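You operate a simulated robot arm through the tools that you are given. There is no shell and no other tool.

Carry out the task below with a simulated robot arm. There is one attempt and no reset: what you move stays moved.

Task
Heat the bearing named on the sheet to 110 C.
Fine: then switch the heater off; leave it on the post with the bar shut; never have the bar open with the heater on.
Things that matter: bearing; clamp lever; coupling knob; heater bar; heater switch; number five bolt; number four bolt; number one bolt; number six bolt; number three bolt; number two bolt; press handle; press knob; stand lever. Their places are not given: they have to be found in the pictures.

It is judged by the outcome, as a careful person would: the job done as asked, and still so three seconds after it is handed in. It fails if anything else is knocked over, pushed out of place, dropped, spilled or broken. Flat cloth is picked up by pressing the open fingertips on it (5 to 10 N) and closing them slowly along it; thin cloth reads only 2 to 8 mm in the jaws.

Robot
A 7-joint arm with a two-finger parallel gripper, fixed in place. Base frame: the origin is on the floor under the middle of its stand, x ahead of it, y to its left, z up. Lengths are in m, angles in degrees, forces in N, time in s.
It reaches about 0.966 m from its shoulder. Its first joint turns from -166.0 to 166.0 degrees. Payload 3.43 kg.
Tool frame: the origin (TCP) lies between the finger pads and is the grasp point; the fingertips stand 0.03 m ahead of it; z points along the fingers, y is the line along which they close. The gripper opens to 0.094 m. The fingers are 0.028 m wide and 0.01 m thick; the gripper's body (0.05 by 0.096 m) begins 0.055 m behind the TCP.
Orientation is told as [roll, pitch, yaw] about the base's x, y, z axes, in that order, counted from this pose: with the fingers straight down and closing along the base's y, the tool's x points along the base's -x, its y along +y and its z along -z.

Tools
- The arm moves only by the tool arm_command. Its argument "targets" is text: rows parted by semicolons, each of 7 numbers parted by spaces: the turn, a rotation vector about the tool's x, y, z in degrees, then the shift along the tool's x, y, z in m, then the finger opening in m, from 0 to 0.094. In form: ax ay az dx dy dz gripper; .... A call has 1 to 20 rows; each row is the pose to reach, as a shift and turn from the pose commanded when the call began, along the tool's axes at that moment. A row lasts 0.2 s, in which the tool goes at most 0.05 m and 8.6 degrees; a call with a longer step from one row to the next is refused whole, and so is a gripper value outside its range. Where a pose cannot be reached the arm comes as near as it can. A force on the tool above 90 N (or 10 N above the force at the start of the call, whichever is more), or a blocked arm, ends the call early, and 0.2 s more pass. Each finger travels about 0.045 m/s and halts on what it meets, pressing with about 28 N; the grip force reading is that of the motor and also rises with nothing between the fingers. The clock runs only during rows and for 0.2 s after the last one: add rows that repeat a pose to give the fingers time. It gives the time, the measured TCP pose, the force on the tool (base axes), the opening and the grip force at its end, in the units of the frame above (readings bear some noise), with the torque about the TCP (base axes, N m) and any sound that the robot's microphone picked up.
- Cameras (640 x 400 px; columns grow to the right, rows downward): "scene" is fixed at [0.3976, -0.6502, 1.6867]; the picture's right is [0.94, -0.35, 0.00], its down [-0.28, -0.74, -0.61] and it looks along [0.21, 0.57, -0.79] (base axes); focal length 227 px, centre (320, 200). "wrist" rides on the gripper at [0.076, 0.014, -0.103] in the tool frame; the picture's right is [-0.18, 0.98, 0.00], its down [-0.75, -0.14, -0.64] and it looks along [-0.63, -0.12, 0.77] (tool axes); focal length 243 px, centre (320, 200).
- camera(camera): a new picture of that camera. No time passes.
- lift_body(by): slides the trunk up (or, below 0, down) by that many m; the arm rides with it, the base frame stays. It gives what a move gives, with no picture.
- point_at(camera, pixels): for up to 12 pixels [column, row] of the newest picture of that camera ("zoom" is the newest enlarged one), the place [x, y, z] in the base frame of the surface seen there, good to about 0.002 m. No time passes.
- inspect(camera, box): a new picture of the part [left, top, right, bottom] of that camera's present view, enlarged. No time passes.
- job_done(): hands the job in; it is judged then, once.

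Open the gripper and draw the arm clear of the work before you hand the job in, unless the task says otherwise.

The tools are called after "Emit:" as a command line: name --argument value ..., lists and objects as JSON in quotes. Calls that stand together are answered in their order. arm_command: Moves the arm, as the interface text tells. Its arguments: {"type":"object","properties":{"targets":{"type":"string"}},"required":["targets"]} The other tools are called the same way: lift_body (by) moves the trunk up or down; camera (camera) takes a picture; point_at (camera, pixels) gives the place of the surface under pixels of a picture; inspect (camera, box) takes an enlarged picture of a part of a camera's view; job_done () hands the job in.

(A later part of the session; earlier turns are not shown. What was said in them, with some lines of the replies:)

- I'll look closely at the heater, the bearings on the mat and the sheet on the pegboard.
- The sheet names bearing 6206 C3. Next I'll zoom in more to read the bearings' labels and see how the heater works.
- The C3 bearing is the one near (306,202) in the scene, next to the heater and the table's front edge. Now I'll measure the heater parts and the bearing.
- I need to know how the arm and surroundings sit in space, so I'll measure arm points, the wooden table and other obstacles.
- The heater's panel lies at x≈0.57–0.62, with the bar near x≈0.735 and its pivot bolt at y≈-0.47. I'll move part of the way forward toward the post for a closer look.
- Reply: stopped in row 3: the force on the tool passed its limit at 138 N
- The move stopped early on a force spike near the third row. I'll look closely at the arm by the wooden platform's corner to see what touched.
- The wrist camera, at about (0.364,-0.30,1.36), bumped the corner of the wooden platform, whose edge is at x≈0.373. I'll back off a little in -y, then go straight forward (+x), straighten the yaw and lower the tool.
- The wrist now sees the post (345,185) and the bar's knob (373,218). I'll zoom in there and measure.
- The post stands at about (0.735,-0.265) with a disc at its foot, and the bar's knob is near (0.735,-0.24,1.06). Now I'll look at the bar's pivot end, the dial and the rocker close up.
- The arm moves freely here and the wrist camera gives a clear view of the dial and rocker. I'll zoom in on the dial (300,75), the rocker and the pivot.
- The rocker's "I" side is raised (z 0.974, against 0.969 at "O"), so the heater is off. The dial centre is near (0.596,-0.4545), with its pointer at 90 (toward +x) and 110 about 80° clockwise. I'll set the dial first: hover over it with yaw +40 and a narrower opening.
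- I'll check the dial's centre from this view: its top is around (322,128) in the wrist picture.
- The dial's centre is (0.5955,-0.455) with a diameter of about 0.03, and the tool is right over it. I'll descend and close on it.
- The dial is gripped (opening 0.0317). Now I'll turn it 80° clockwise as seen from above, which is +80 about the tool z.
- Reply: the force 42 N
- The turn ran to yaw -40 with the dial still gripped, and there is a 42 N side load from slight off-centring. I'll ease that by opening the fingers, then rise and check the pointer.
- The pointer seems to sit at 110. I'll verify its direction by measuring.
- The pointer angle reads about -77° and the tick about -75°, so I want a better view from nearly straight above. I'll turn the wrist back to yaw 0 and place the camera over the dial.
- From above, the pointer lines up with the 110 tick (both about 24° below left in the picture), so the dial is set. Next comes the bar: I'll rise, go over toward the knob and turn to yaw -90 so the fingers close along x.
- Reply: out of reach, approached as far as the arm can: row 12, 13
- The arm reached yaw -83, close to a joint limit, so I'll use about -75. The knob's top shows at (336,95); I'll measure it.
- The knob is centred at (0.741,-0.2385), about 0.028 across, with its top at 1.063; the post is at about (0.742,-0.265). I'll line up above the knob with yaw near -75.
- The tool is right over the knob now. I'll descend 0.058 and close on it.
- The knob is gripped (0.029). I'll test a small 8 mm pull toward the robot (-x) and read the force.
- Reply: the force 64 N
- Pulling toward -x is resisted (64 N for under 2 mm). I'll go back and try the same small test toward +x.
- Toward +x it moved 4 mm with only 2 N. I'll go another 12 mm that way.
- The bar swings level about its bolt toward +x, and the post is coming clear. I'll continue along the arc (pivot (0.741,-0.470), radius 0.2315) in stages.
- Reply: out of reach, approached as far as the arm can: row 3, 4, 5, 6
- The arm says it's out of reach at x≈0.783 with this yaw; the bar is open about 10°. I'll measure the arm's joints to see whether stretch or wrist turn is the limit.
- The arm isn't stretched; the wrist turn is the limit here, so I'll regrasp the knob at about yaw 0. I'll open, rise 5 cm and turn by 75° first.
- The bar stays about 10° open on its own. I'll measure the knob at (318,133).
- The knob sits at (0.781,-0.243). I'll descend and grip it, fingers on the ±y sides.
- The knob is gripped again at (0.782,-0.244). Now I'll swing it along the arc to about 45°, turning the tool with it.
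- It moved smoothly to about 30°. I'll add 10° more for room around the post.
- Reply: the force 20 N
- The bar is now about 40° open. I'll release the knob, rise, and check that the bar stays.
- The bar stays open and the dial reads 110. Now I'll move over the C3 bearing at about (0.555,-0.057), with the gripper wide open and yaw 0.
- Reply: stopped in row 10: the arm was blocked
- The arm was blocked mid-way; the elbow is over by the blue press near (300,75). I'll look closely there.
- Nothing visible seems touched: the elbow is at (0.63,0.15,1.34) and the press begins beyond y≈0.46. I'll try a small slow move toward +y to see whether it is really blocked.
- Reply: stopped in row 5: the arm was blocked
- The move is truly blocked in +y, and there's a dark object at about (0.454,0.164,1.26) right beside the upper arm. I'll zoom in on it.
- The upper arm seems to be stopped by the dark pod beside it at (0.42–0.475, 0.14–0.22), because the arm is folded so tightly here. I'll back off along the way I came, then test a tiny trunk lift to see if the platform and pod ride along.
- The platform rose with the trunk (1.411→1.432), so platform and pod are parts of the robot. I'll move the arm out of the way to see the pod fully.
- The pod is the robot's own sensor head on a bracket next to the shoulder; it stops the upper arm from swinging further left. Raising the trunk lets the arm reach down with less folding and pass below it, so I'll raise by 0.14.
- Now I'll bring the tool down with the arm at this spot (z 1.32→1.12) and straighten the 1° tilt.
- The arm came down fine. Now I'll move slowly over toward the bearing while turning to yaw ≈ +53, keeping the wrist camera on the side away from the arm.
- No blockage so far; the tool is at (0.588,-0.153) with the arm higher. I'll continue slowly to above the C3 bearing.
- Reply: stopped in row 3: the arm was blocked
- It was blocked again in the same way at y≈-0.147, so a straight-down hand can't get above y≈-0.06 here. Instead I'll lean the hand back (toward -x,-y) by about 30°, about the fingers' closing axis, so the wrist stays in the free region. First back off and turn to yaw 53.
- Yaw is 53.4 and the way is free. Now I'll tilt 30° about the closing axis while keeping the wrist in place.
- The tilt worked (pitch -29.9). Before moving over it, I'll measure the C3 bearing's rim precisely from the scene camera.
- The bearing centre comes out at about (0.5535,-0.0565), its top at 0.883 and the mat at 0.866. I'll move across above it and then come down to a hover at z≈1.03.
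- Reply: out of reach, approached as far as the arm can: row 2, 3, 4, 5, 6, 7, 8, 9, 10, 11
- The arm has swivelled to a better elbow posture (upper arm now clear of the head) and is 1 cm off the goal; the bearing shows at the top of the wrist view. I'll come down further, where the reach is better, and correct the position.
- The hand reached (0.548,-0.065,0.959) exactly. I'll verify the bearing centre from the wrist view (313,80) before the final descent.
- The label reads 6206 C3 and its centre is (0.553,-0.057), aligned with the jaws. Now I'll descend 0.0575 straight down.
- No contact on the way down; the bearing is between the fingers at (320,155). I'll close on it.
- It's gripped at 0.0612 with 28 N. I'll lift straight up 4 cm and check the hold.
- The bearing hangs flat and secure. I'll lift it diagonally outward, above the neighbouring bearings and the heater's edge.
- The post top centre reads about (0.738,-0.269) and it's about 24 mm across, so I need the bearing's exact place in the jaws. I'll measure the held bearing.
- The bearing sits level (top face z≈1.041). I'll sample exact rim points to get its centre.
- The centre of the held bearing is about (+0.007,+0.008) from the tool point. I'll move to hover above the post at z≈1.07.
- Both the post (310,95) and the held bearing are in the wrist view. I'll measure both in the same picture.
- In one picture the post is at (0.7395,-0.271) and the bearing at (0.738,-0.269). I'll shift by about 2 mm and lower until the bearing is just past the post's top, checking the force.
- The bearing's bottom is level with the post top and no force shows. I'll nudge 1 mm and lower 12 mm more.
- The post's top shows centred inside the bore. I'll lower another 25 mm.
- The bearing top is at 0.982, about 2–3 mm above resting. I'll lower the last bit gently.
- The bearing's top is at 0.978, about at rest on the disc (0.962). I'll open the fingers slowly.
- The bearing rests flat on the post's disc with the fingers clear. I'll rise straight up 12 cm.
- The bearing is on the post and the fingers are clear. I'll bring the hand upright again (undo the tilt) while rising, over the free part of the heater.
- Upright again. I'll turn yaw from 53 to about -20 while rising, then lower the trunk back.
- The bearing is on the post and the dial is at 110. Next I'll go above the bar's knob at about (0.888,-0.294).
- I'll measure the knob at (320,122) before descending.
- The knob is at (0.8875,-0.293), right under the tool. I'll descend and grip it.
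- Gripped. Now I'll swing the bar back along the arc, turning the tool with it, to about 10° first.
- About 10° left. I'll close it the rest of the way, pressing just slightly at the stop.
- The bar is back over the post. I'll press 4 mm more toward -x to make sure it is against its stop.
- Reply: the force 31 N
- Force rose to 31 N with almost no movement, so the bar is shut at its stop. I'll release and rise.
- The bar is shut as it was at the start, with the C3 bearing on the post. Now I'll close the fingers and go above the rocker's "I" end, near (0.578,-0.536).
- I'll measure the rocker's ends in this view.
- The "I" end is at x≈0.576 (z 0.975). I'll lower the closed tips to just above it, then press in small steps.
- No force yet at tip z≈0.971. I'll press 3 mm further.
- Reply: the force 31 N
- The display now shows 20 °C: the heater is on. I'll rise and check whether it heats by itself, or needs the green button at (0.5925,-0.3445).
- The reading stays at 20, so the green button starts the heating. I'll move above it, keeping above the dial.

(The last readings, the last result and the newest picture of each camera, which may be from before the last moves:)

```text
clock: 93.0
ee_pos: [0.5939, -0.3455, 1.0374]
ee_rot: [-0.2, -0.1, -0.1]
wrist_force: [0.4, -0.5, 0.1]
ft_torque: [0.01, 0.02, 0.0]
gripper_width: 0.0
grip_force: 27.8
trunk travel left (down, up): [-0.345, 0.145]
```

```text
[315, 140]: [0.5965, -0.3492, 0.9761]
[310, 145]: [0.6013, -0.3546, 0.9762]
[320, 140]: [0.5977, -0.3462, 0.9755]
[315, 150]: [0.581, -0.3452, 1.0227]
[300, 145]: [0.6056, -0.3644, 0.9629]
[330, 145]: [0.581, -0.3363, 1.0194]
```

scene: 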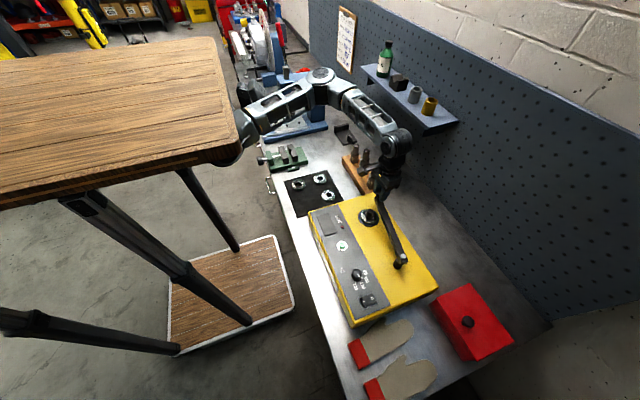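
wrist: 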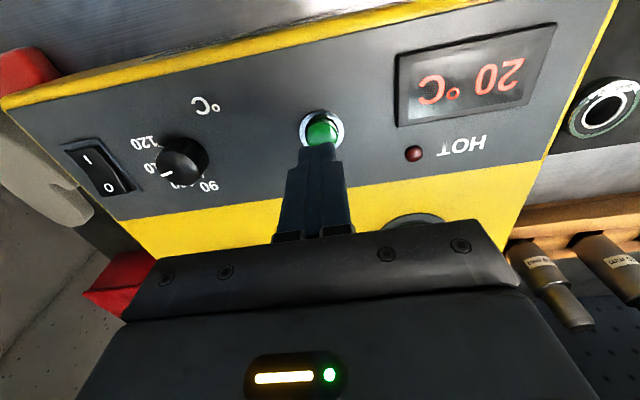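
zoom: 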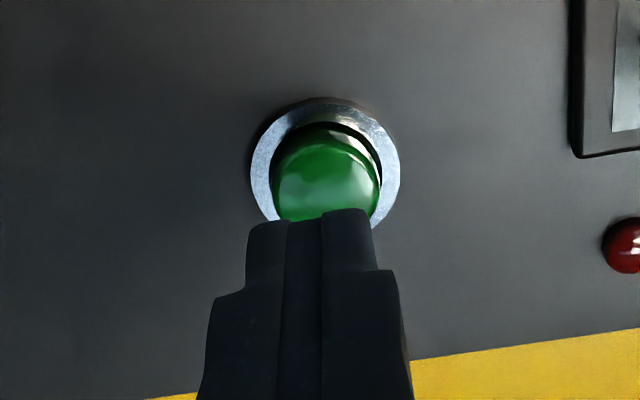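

The tips are right above the button (top z 0.976). I'll lower and press in small steps.

Emit:
arm_command --targets "0 0 0 0 0 0.015 0; 0 0 0 0 0 0.028 0; 0 0 0 0 0 0.031 0; 0 0 0 0 0 0.033 0; 0 0 0 0 0 0.035 0; 0 0 0 0 0 0.035 0"

Emit:
inspect --camera "scene" --box '[310, 200, 380, 270]'

```text
clock: 94.4
ee_pos: [0.5945, -0.3458, 1.0011]
ee_rot: [-0.3, -0.1, 0.1]
wrist_force: [1.3, 0.5, 1.8]
ft_torque: [0.03, -0.02, -0.02]
gripper_width: 0.0001
grip_force: 28.0
trunk travel left (down, up): [-0.345, 0.145]
heard: click
```

```text
5.71 times, centred on (345, 235) of scene
```

zoom: 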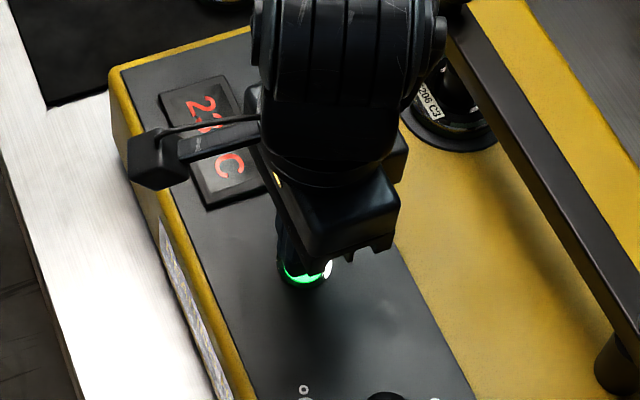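

A click, and the green light is on; heating has started. I'll rise and move to hover above the rocker's "O" side, ready to switch off.

Emit:
arm_command --targets "0 0 0 0 0 -0.02 0; 0 0 0 0 0 -0.05 0; 0 0 0 -0.003 -0.03 -0.06 0; 0 0 0 -0.006 -0.06 -0.06 0; 0 0 0 -0.009 -0.095 -0.06 0; 0 0 0 -0.012 -0.13 -0.06 0; 0 0 0 -0.015 -0.16 -0.05 0; 0 0 0 -0.0165 -0.1895 -0.03 0; 0 0 0 -0.0165 -0.1895 -0.02 0"

Emit:
camera --camera "wrist"

Emit:
inspect --camera "scene" --box '[310, 200, 380, 270]'

```text
clock: 96.4
ee_pos: [0.6091, -0.5354, 1.0229]
ee_rot: [-0.3, -0.1, -0.1]
wrist_force: [-1.0, 0.2, -0.5]
ft_torque: [0.0, -0.02, 0.04]
gripper_width: 0.0001
grip_force: 28.2
trunk travel left (down, up): [-0.345, 0.145]
```

```text
taken
```

wrist: 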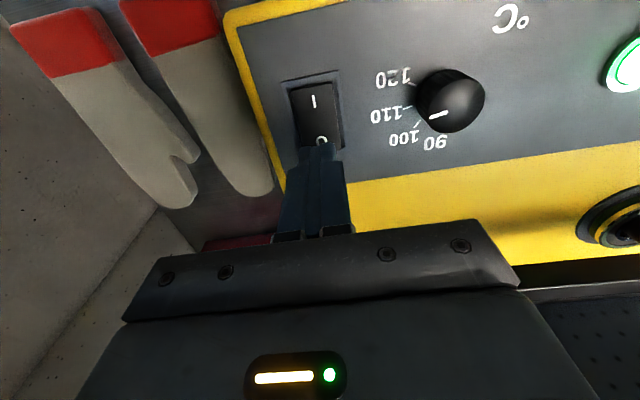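

```text
5.71 times, centred on (345, 235) of scene
```

zoom: 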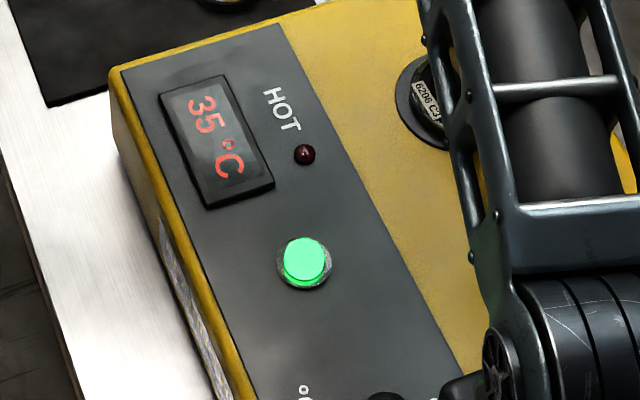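

It reads 35 °C and is rising at about 6 °C per second. While time stands still I'll measure the rocker's "O" end.

Emit:
inspect --camera "wrist" --box '[260, 60, 380, 160]'

Emit:
point_at --camera "zoom" --pixels '[[290, 100], [300, 160], [310, 240], [325, 320], [375, 320], [380, 350], [340, 300], [355, 340], [200, 110], [390, 300]]'

```text
4.00 times, centred on (320, 110) of wrist
```

zoom: 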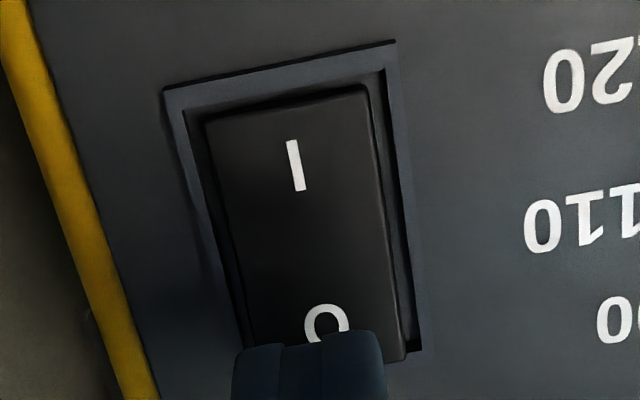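

```text
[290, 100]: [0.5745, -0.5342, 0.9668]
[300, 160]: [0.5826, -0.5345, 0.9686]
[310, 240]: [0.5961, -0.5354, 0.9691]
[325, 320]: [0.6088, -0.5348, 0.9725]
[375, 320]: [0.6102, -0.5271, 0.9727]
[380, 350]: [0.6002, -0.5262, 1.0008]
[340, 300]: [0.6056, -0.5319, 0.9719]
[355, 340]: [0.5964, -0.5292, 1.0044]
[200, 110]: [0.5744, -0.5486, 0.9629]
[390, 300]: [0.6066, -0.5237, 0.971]
```

I'll shift 4 mm to the "O" end, hover, and let about 3 s pass while watching the reading.

Emit:
arm_command --targets "0 0 0 -0.004 0 0 0; 0 0 0 -0.004 0 0.01 0; 0 0 0 -0.004 0 0.01 0; 0 0 0 -0.004 0 0.01 0; 0 0 0 -0.004 0 0.01 0; 0 0 0 -0.004 0 0.01 0; 0 0 0 -0.004 0 0.01 0; 0 0 0 -0.004 0 0.01 0; 0 0 0 -0.004 0 0.01 0; 0 0 0 -0.004 0 0.01 0; 0 0 0 -0.004 0 0.01 0; 0 0 0 -0.004 0 0.01 0; 0 0 0 -0.004 0 0.01 0; 0 0 0 -0.004 0 0.01 0"

Emit:
inspect --camera "scene" --box '[310, 200, 380, 270]'

```text
clock: 99.4
ee_pos: [0.6138, -0.5349, 1.0141]
ee_rot: [-0.2, 0.0, 0.0]
wrist_force: [-0.3, 0.8, -0.3]
ft_torque: [0.01, 0.02, -0.03]
gripper_width: 0.0
grip_force: 27.8
trunk travel left (down, up): [-0.345, 0.145]
```

```text
5.71 times, centred on (345, 235) of scene
```

zoom: 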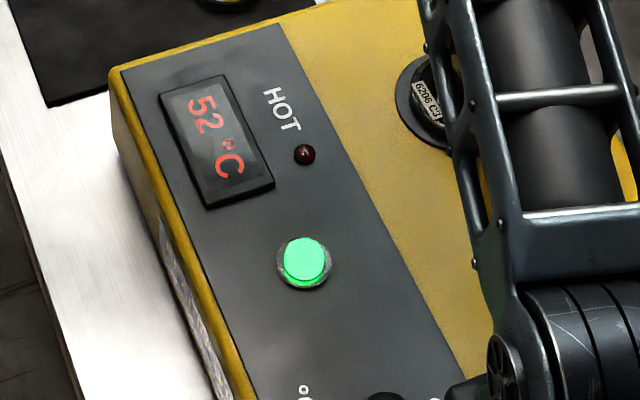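

It reads 52 °C at 99.4 s (about 5.7 °C/s). I'll wait about 4 s more.

Emit:
arm_command --targets "0 0 0 0 0 0 0; 0 0 0 0 0 0 0; 0 0 0 0 0 0 0; 0 0 0 0 0 0 0; 0 0 0 0 0 0 0; 0 0 0 0 0 0 0; 0 0 0 0 0 0 0; 0 0 0 0 0 0 0; 0 0 0 0 0 0 0; 0 0 0 0 0 0 0; 0 0 0 0 0 0 0; 0 0 0 0 0 0 0; 0 0 0 0 0 0 0; 0 0 0 0 0 0 0; 0 0 0 0 0 0 0; 0 0 0 0 0 0 0; 0 0 0 0 0 0 0; 0 0 0 0 0 0 0; 0 0 0 0 0 0 0; 0 0 0 0 0 0 0"

Emit:
inspect --camera "scene" --box '[310, 200, 380, 270]'

```text
clock: 103.6
ee_pos: [0.6144, -0.5349, 1.0132]
ee_rot: [-0.3, -0.1, 0.0]
wrist_force: [-0.2, 0.1, 0.1]
ft_torque: [0.02, 0.0, -0.01]
gripper_width: 0.0
grip_force: 28.5
trunk travel left (down, up): [-0.345, 0.145]
```

```text
5.71 times, centred on (345, 235) of scene
```

zoom: 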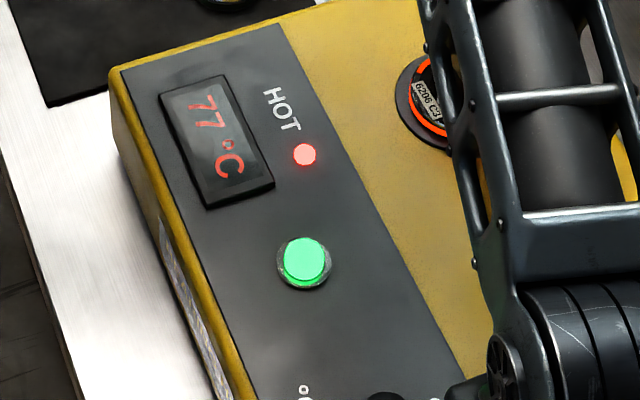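

It reads 77 °C and the bearing's ring band has turned orange. I'll wait 4 s more, to about 101 °C.

Emit:
arm_command --targets "0 0 0 0 0 0 0; 0 0 0 0 0 0 0; 0 0 0 0 0 0 0; 0 0 0 0 0 0 0; 0 0 0 0 0 0 0; 0 0 0 0 0 0 0; 0 0 0 0 0 0 0; 0 0 0 0 0 0 0; 0 0 0 0 0 0 0; 0 0 0 0 0 0 0; 0 0 0 0 0 0 0; 0 0 0 0 0 0 0; 0 0 0 0 0 0 0; 0 0 0 0 0 0 0; 0 0 0 0 0 0 0; 0 0 0 0 0 0 0; 0 0 0 0 0 0 0; 0 0 0 0 0 0 0"

Emit:
inspect --camera "scene" --box '[310, 200, 380, 270]'

```text
clock: 107.4
ee_pos: [0.6147, -0.5342, 1.0141]
ee_rot: [-0.3, -0.1, -0.1]
wrist_force: [0.3, 0.0, 0.1]
ft_torque: [0.03, 0.0, 0.04]
gripper_width: 0.0002
grip_force: 28.3
trunk travel left (down, up): [-0.345, 0.145]
```

```text
5.71 times, centred on (345, 235) of scene
```

zoom: 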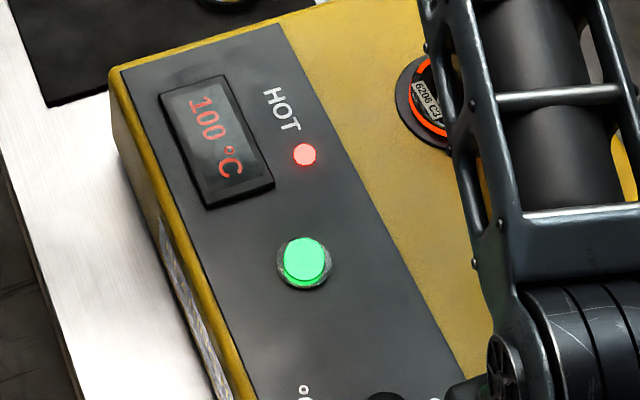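

It reads 100 °C. I'll bring the tips to 3 mm above the "O" end and let 1.4 s pass.

Emit:
arm_command --targets "0 0 0 0 0 0.004 0; 0 0 0 0 0 0.007 0; 0 0 0 0 0 0.007 0; 0 0 0 0 0 0.007 0; 0 0 0 0 0 0.007 0; 0 0 0 0 0 0.007 0"

Emit:
inspect --camera "scene" --box '[310, 200, 380, 270]'

```text
clock: 108.8
ee_pos: [0.6152, -0.5347, 1.0066]
ee_rot: [-0.3, -0.1, -0.1]
wrist_force: [0.5, -0.4, 0.3]
ft_torque: [-0.03, -0.01, 0.0]
gripper_width: 0.0002
grip_force: 28.1
trunk travel left (down, up): [-0.345, 0.145]
```

```text
5.71 times, centred on (345, 235) of scene
```

zoom: 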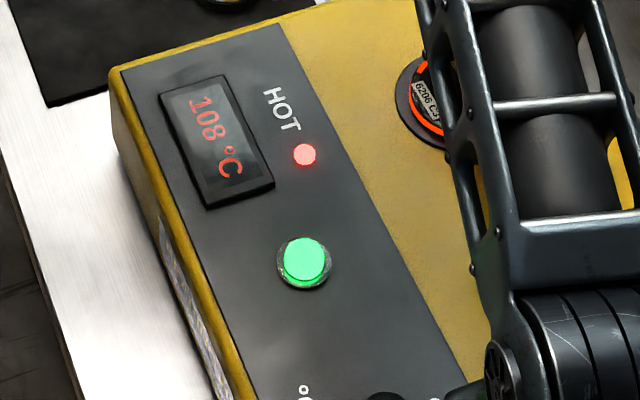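

It reads 108 °C. I'll give it one more row (0.4 s).

Emit:
arm_command --targets "0 0 0 0 0 0 0"

Emit:
inspect --camera "scene" --box '[310, 200, 380, 270]'

```text
clock: 109.2
ee_pos: [0.6143, -0.5352, 1.0053]
ee_rot: [-0.4, -0.1, 0.0]
wrist_force: [0.6, 0.1, -0.5]
ft_torque: [-0.02, 0.02, 0.01]
gripper_width: 0.0001
grip_force: 28.0
trunk travel left (down, up): [-0.345, 0.145]
```

```text
5.71 times, centred on (345, 235) of scene
```

zoom: 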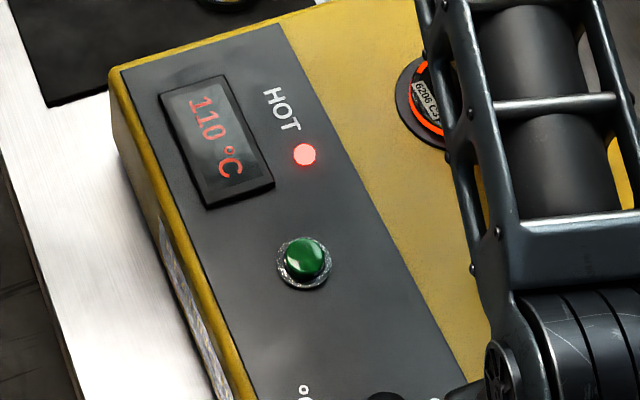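

110 °C is reached and the green light went out by itself. Now I'll press the rocker's "O" end to switch off.

Emit:
arm_command --targets "0 0 0 0 0 0.002 0; 0 0 0 0 0 0.004 0; 0 0 0 0 0 0.006 0; 0 0 0 0 0 0.007 0; 0 0 0 0 0 0.007 0"

Emit:
inspect --camera "scene" --box '[310, 200, 380, 270]'

```text
clock: 110.4
ee_pos: [0.6157, -0.5351, 1.0002]
ee_rot: [-0.3, -0.2, -0.1]
wrist_force: [2.7, 2.3, 18.0]
ft_torque: [0.04, 0.17, -0.16]
gripper_width: 0.0001
grip_force: 27.9
trunk travel left (down, up): [-0.345, 0.145]
```

```text
5.71 times, centred on (345, 235) of scene
```

zoom: 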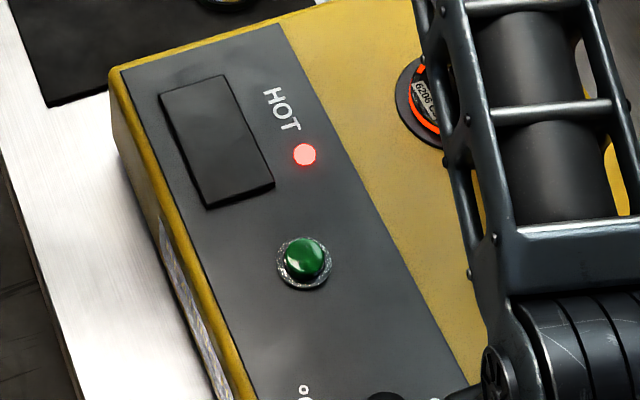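

The display is dark, so the heater is off (the HOT lamp still glows from the warm bearing). I'll rise, open the fingers and draw clear.

Emit:
arm_command --targets "0 0 0 0 0 -0.01 0; 0 0 0 0 0 -0.03 0; 0 0 0 0 0 -0.06 0.02; 0 0 0 0 0 -0.1 0.04; 0 0 0 0 0 -0.14 0.06; 0 0 0 0.02 0 -0.18 0.06; 0 0 0 0.05 0 -0.2 0.06; 0 0 0 0.08 0 -0.2 0.06; 0 0 0 0.11 0 -0.2 0.06; 0 0 0 0.11 0 -0.2 0.06"

Emit:
camera --camera "scene"

Emit:
camera --camera "wrist"

Emit:
inspect --camera "scene" --box '[310, 180, 430, 300]'

```text
clock: 112.6
ee_pos: [0.5044, -0.5339, 1.2004]
ee_rot: [-0.3, -0.1, -0.2]
wrist_force: [-0.9, 0.3, -0.7]
ft_torque: [0.02, -0.02, -0.04]
gripper_width: 0.0598
grip_force: 0.1
trunk travel left (down, up): [-0.345, 0.145]
```

```text
taken
```

scene: 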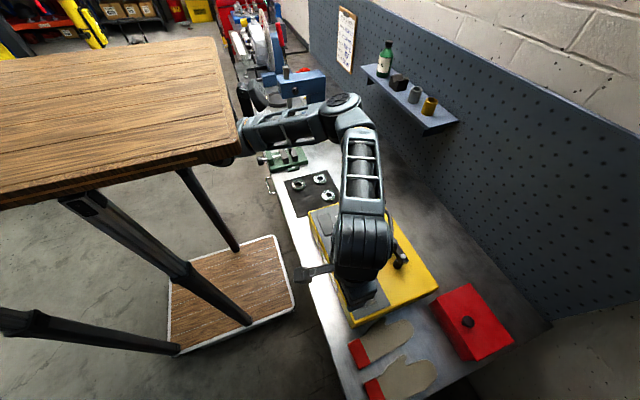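

```text
taken
```

wrist: 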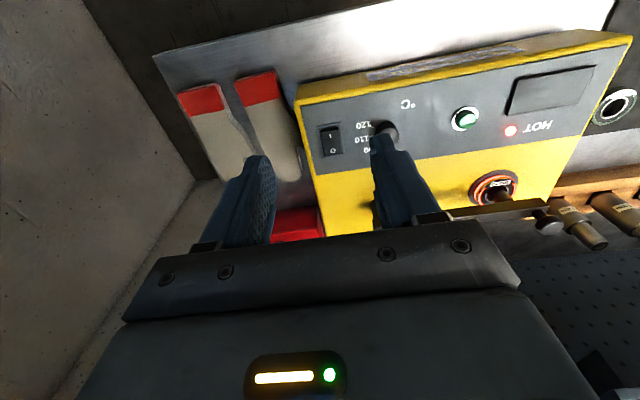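

```text
3.33 times, centred on (370, 240) of scene
```

zoom: 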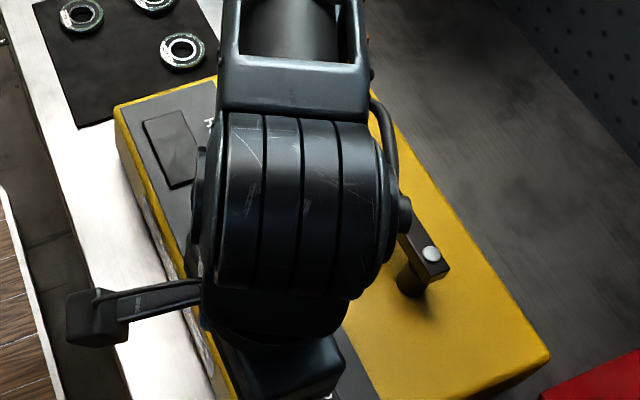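

I'll verify the rocker state and the bar, and draw the arm a little further back from the bench.

Emit:
inspect --camera "wrist" --box '[300, 80, 560, 240]'

Emit:
point_at --camera "wrist" --pixels '[[330, 132], [335, 152], [545, 222], [520, 208], [490, 185]]'

Emit:
arm_command --targets "0 0 0 0.025 0.005 -0.01 0.06; 0 0 0 0.05 0.01 -0.02 0.06; 0 0 0 0.075 0.015 -0.03 0.06; 0 0 0 0.1 0.02 -0.04 0.06; 0 0 0 0.1 0.02 -0.04 0.06"

Emit:
camera --camera "scene"

Emit:
inspect --camera "scene" --box '[270, 160, 430, 320]'

```text
2.46 times, centred on (430, 160) of wrist
```

zoom: 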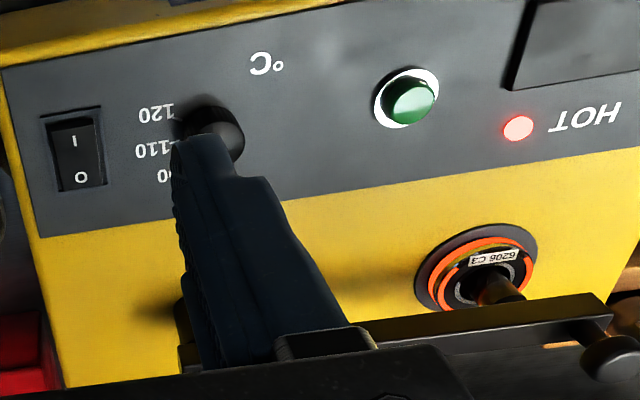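

```text
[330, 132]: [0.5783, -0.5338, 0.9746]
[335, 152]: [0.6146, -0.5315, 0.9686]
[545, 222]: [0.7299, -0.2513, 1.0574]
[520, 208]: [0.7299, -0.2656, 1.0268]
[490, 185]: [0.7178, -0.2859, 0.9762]
```

```text
clock: 113.8
ee_pos: [0.4054, -0.5132, 1.2385]
ee_rot: [-0.3, -0.1, 0.0]
wrist_force: [0.2, 0.4, 0.2]
ft_torque: [0.0, -0.02, 0.01]
gripper_width: 0.06
grip_force: 0.1
trunk travel left (down, up): [-0.345, 0.145]
```

```text
taken
```

scene: 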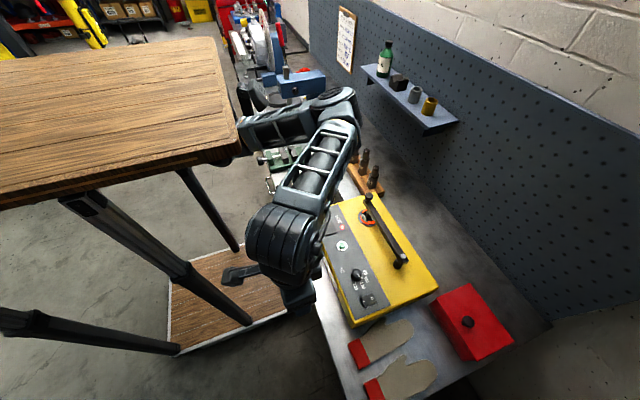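

```text
2.50 times, centred on (350, 240) of scene
```

zoom: 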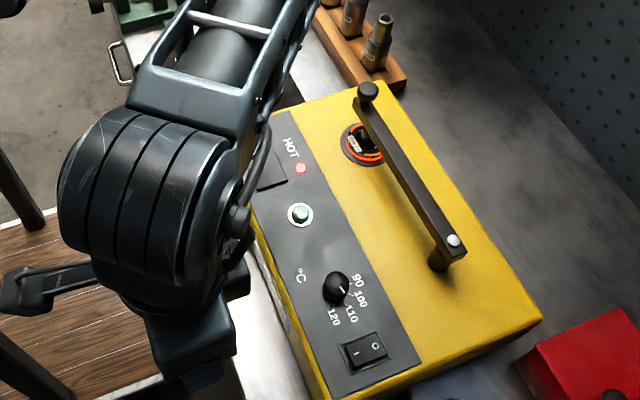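

The rocker is at "O" ("I" end raised at 0.975), the display is dark, the bar is shut over the post and the hot 6206 C3 bearing sits on it. The gripper is open and the arm is clear, so I'll hand the job in.

Emit:
job_done

```text
The job is handed in.
```

The 6206 C3 bearing named on the sheet was heated to 110 °C. The display read 110 before I switched the heater off. The job is handed in, but no verdict came back.

- **Temperature:** the sheet says "Heat to 100 °C", but your instruction said 110, so I set the dial to 110 and heated to that.
- **Final state:** the bearing is on the post, the bar is shut against its stop, and the rocker is at "O" with the display dark. The HOT lamp was still lit when I last looked.
- **Bar and heater:** the bar was only open while the heater was off. I switched the heater on after closing it.
- **Contacts along the way:** early on, the wrist camera bumped the edge of the robot's own wooden platform. Three later moves were stopped when the upper arm was blocked, apparently by the robot's own sensor head. The pictures showed nothing on the bench touched or moved by any of these.
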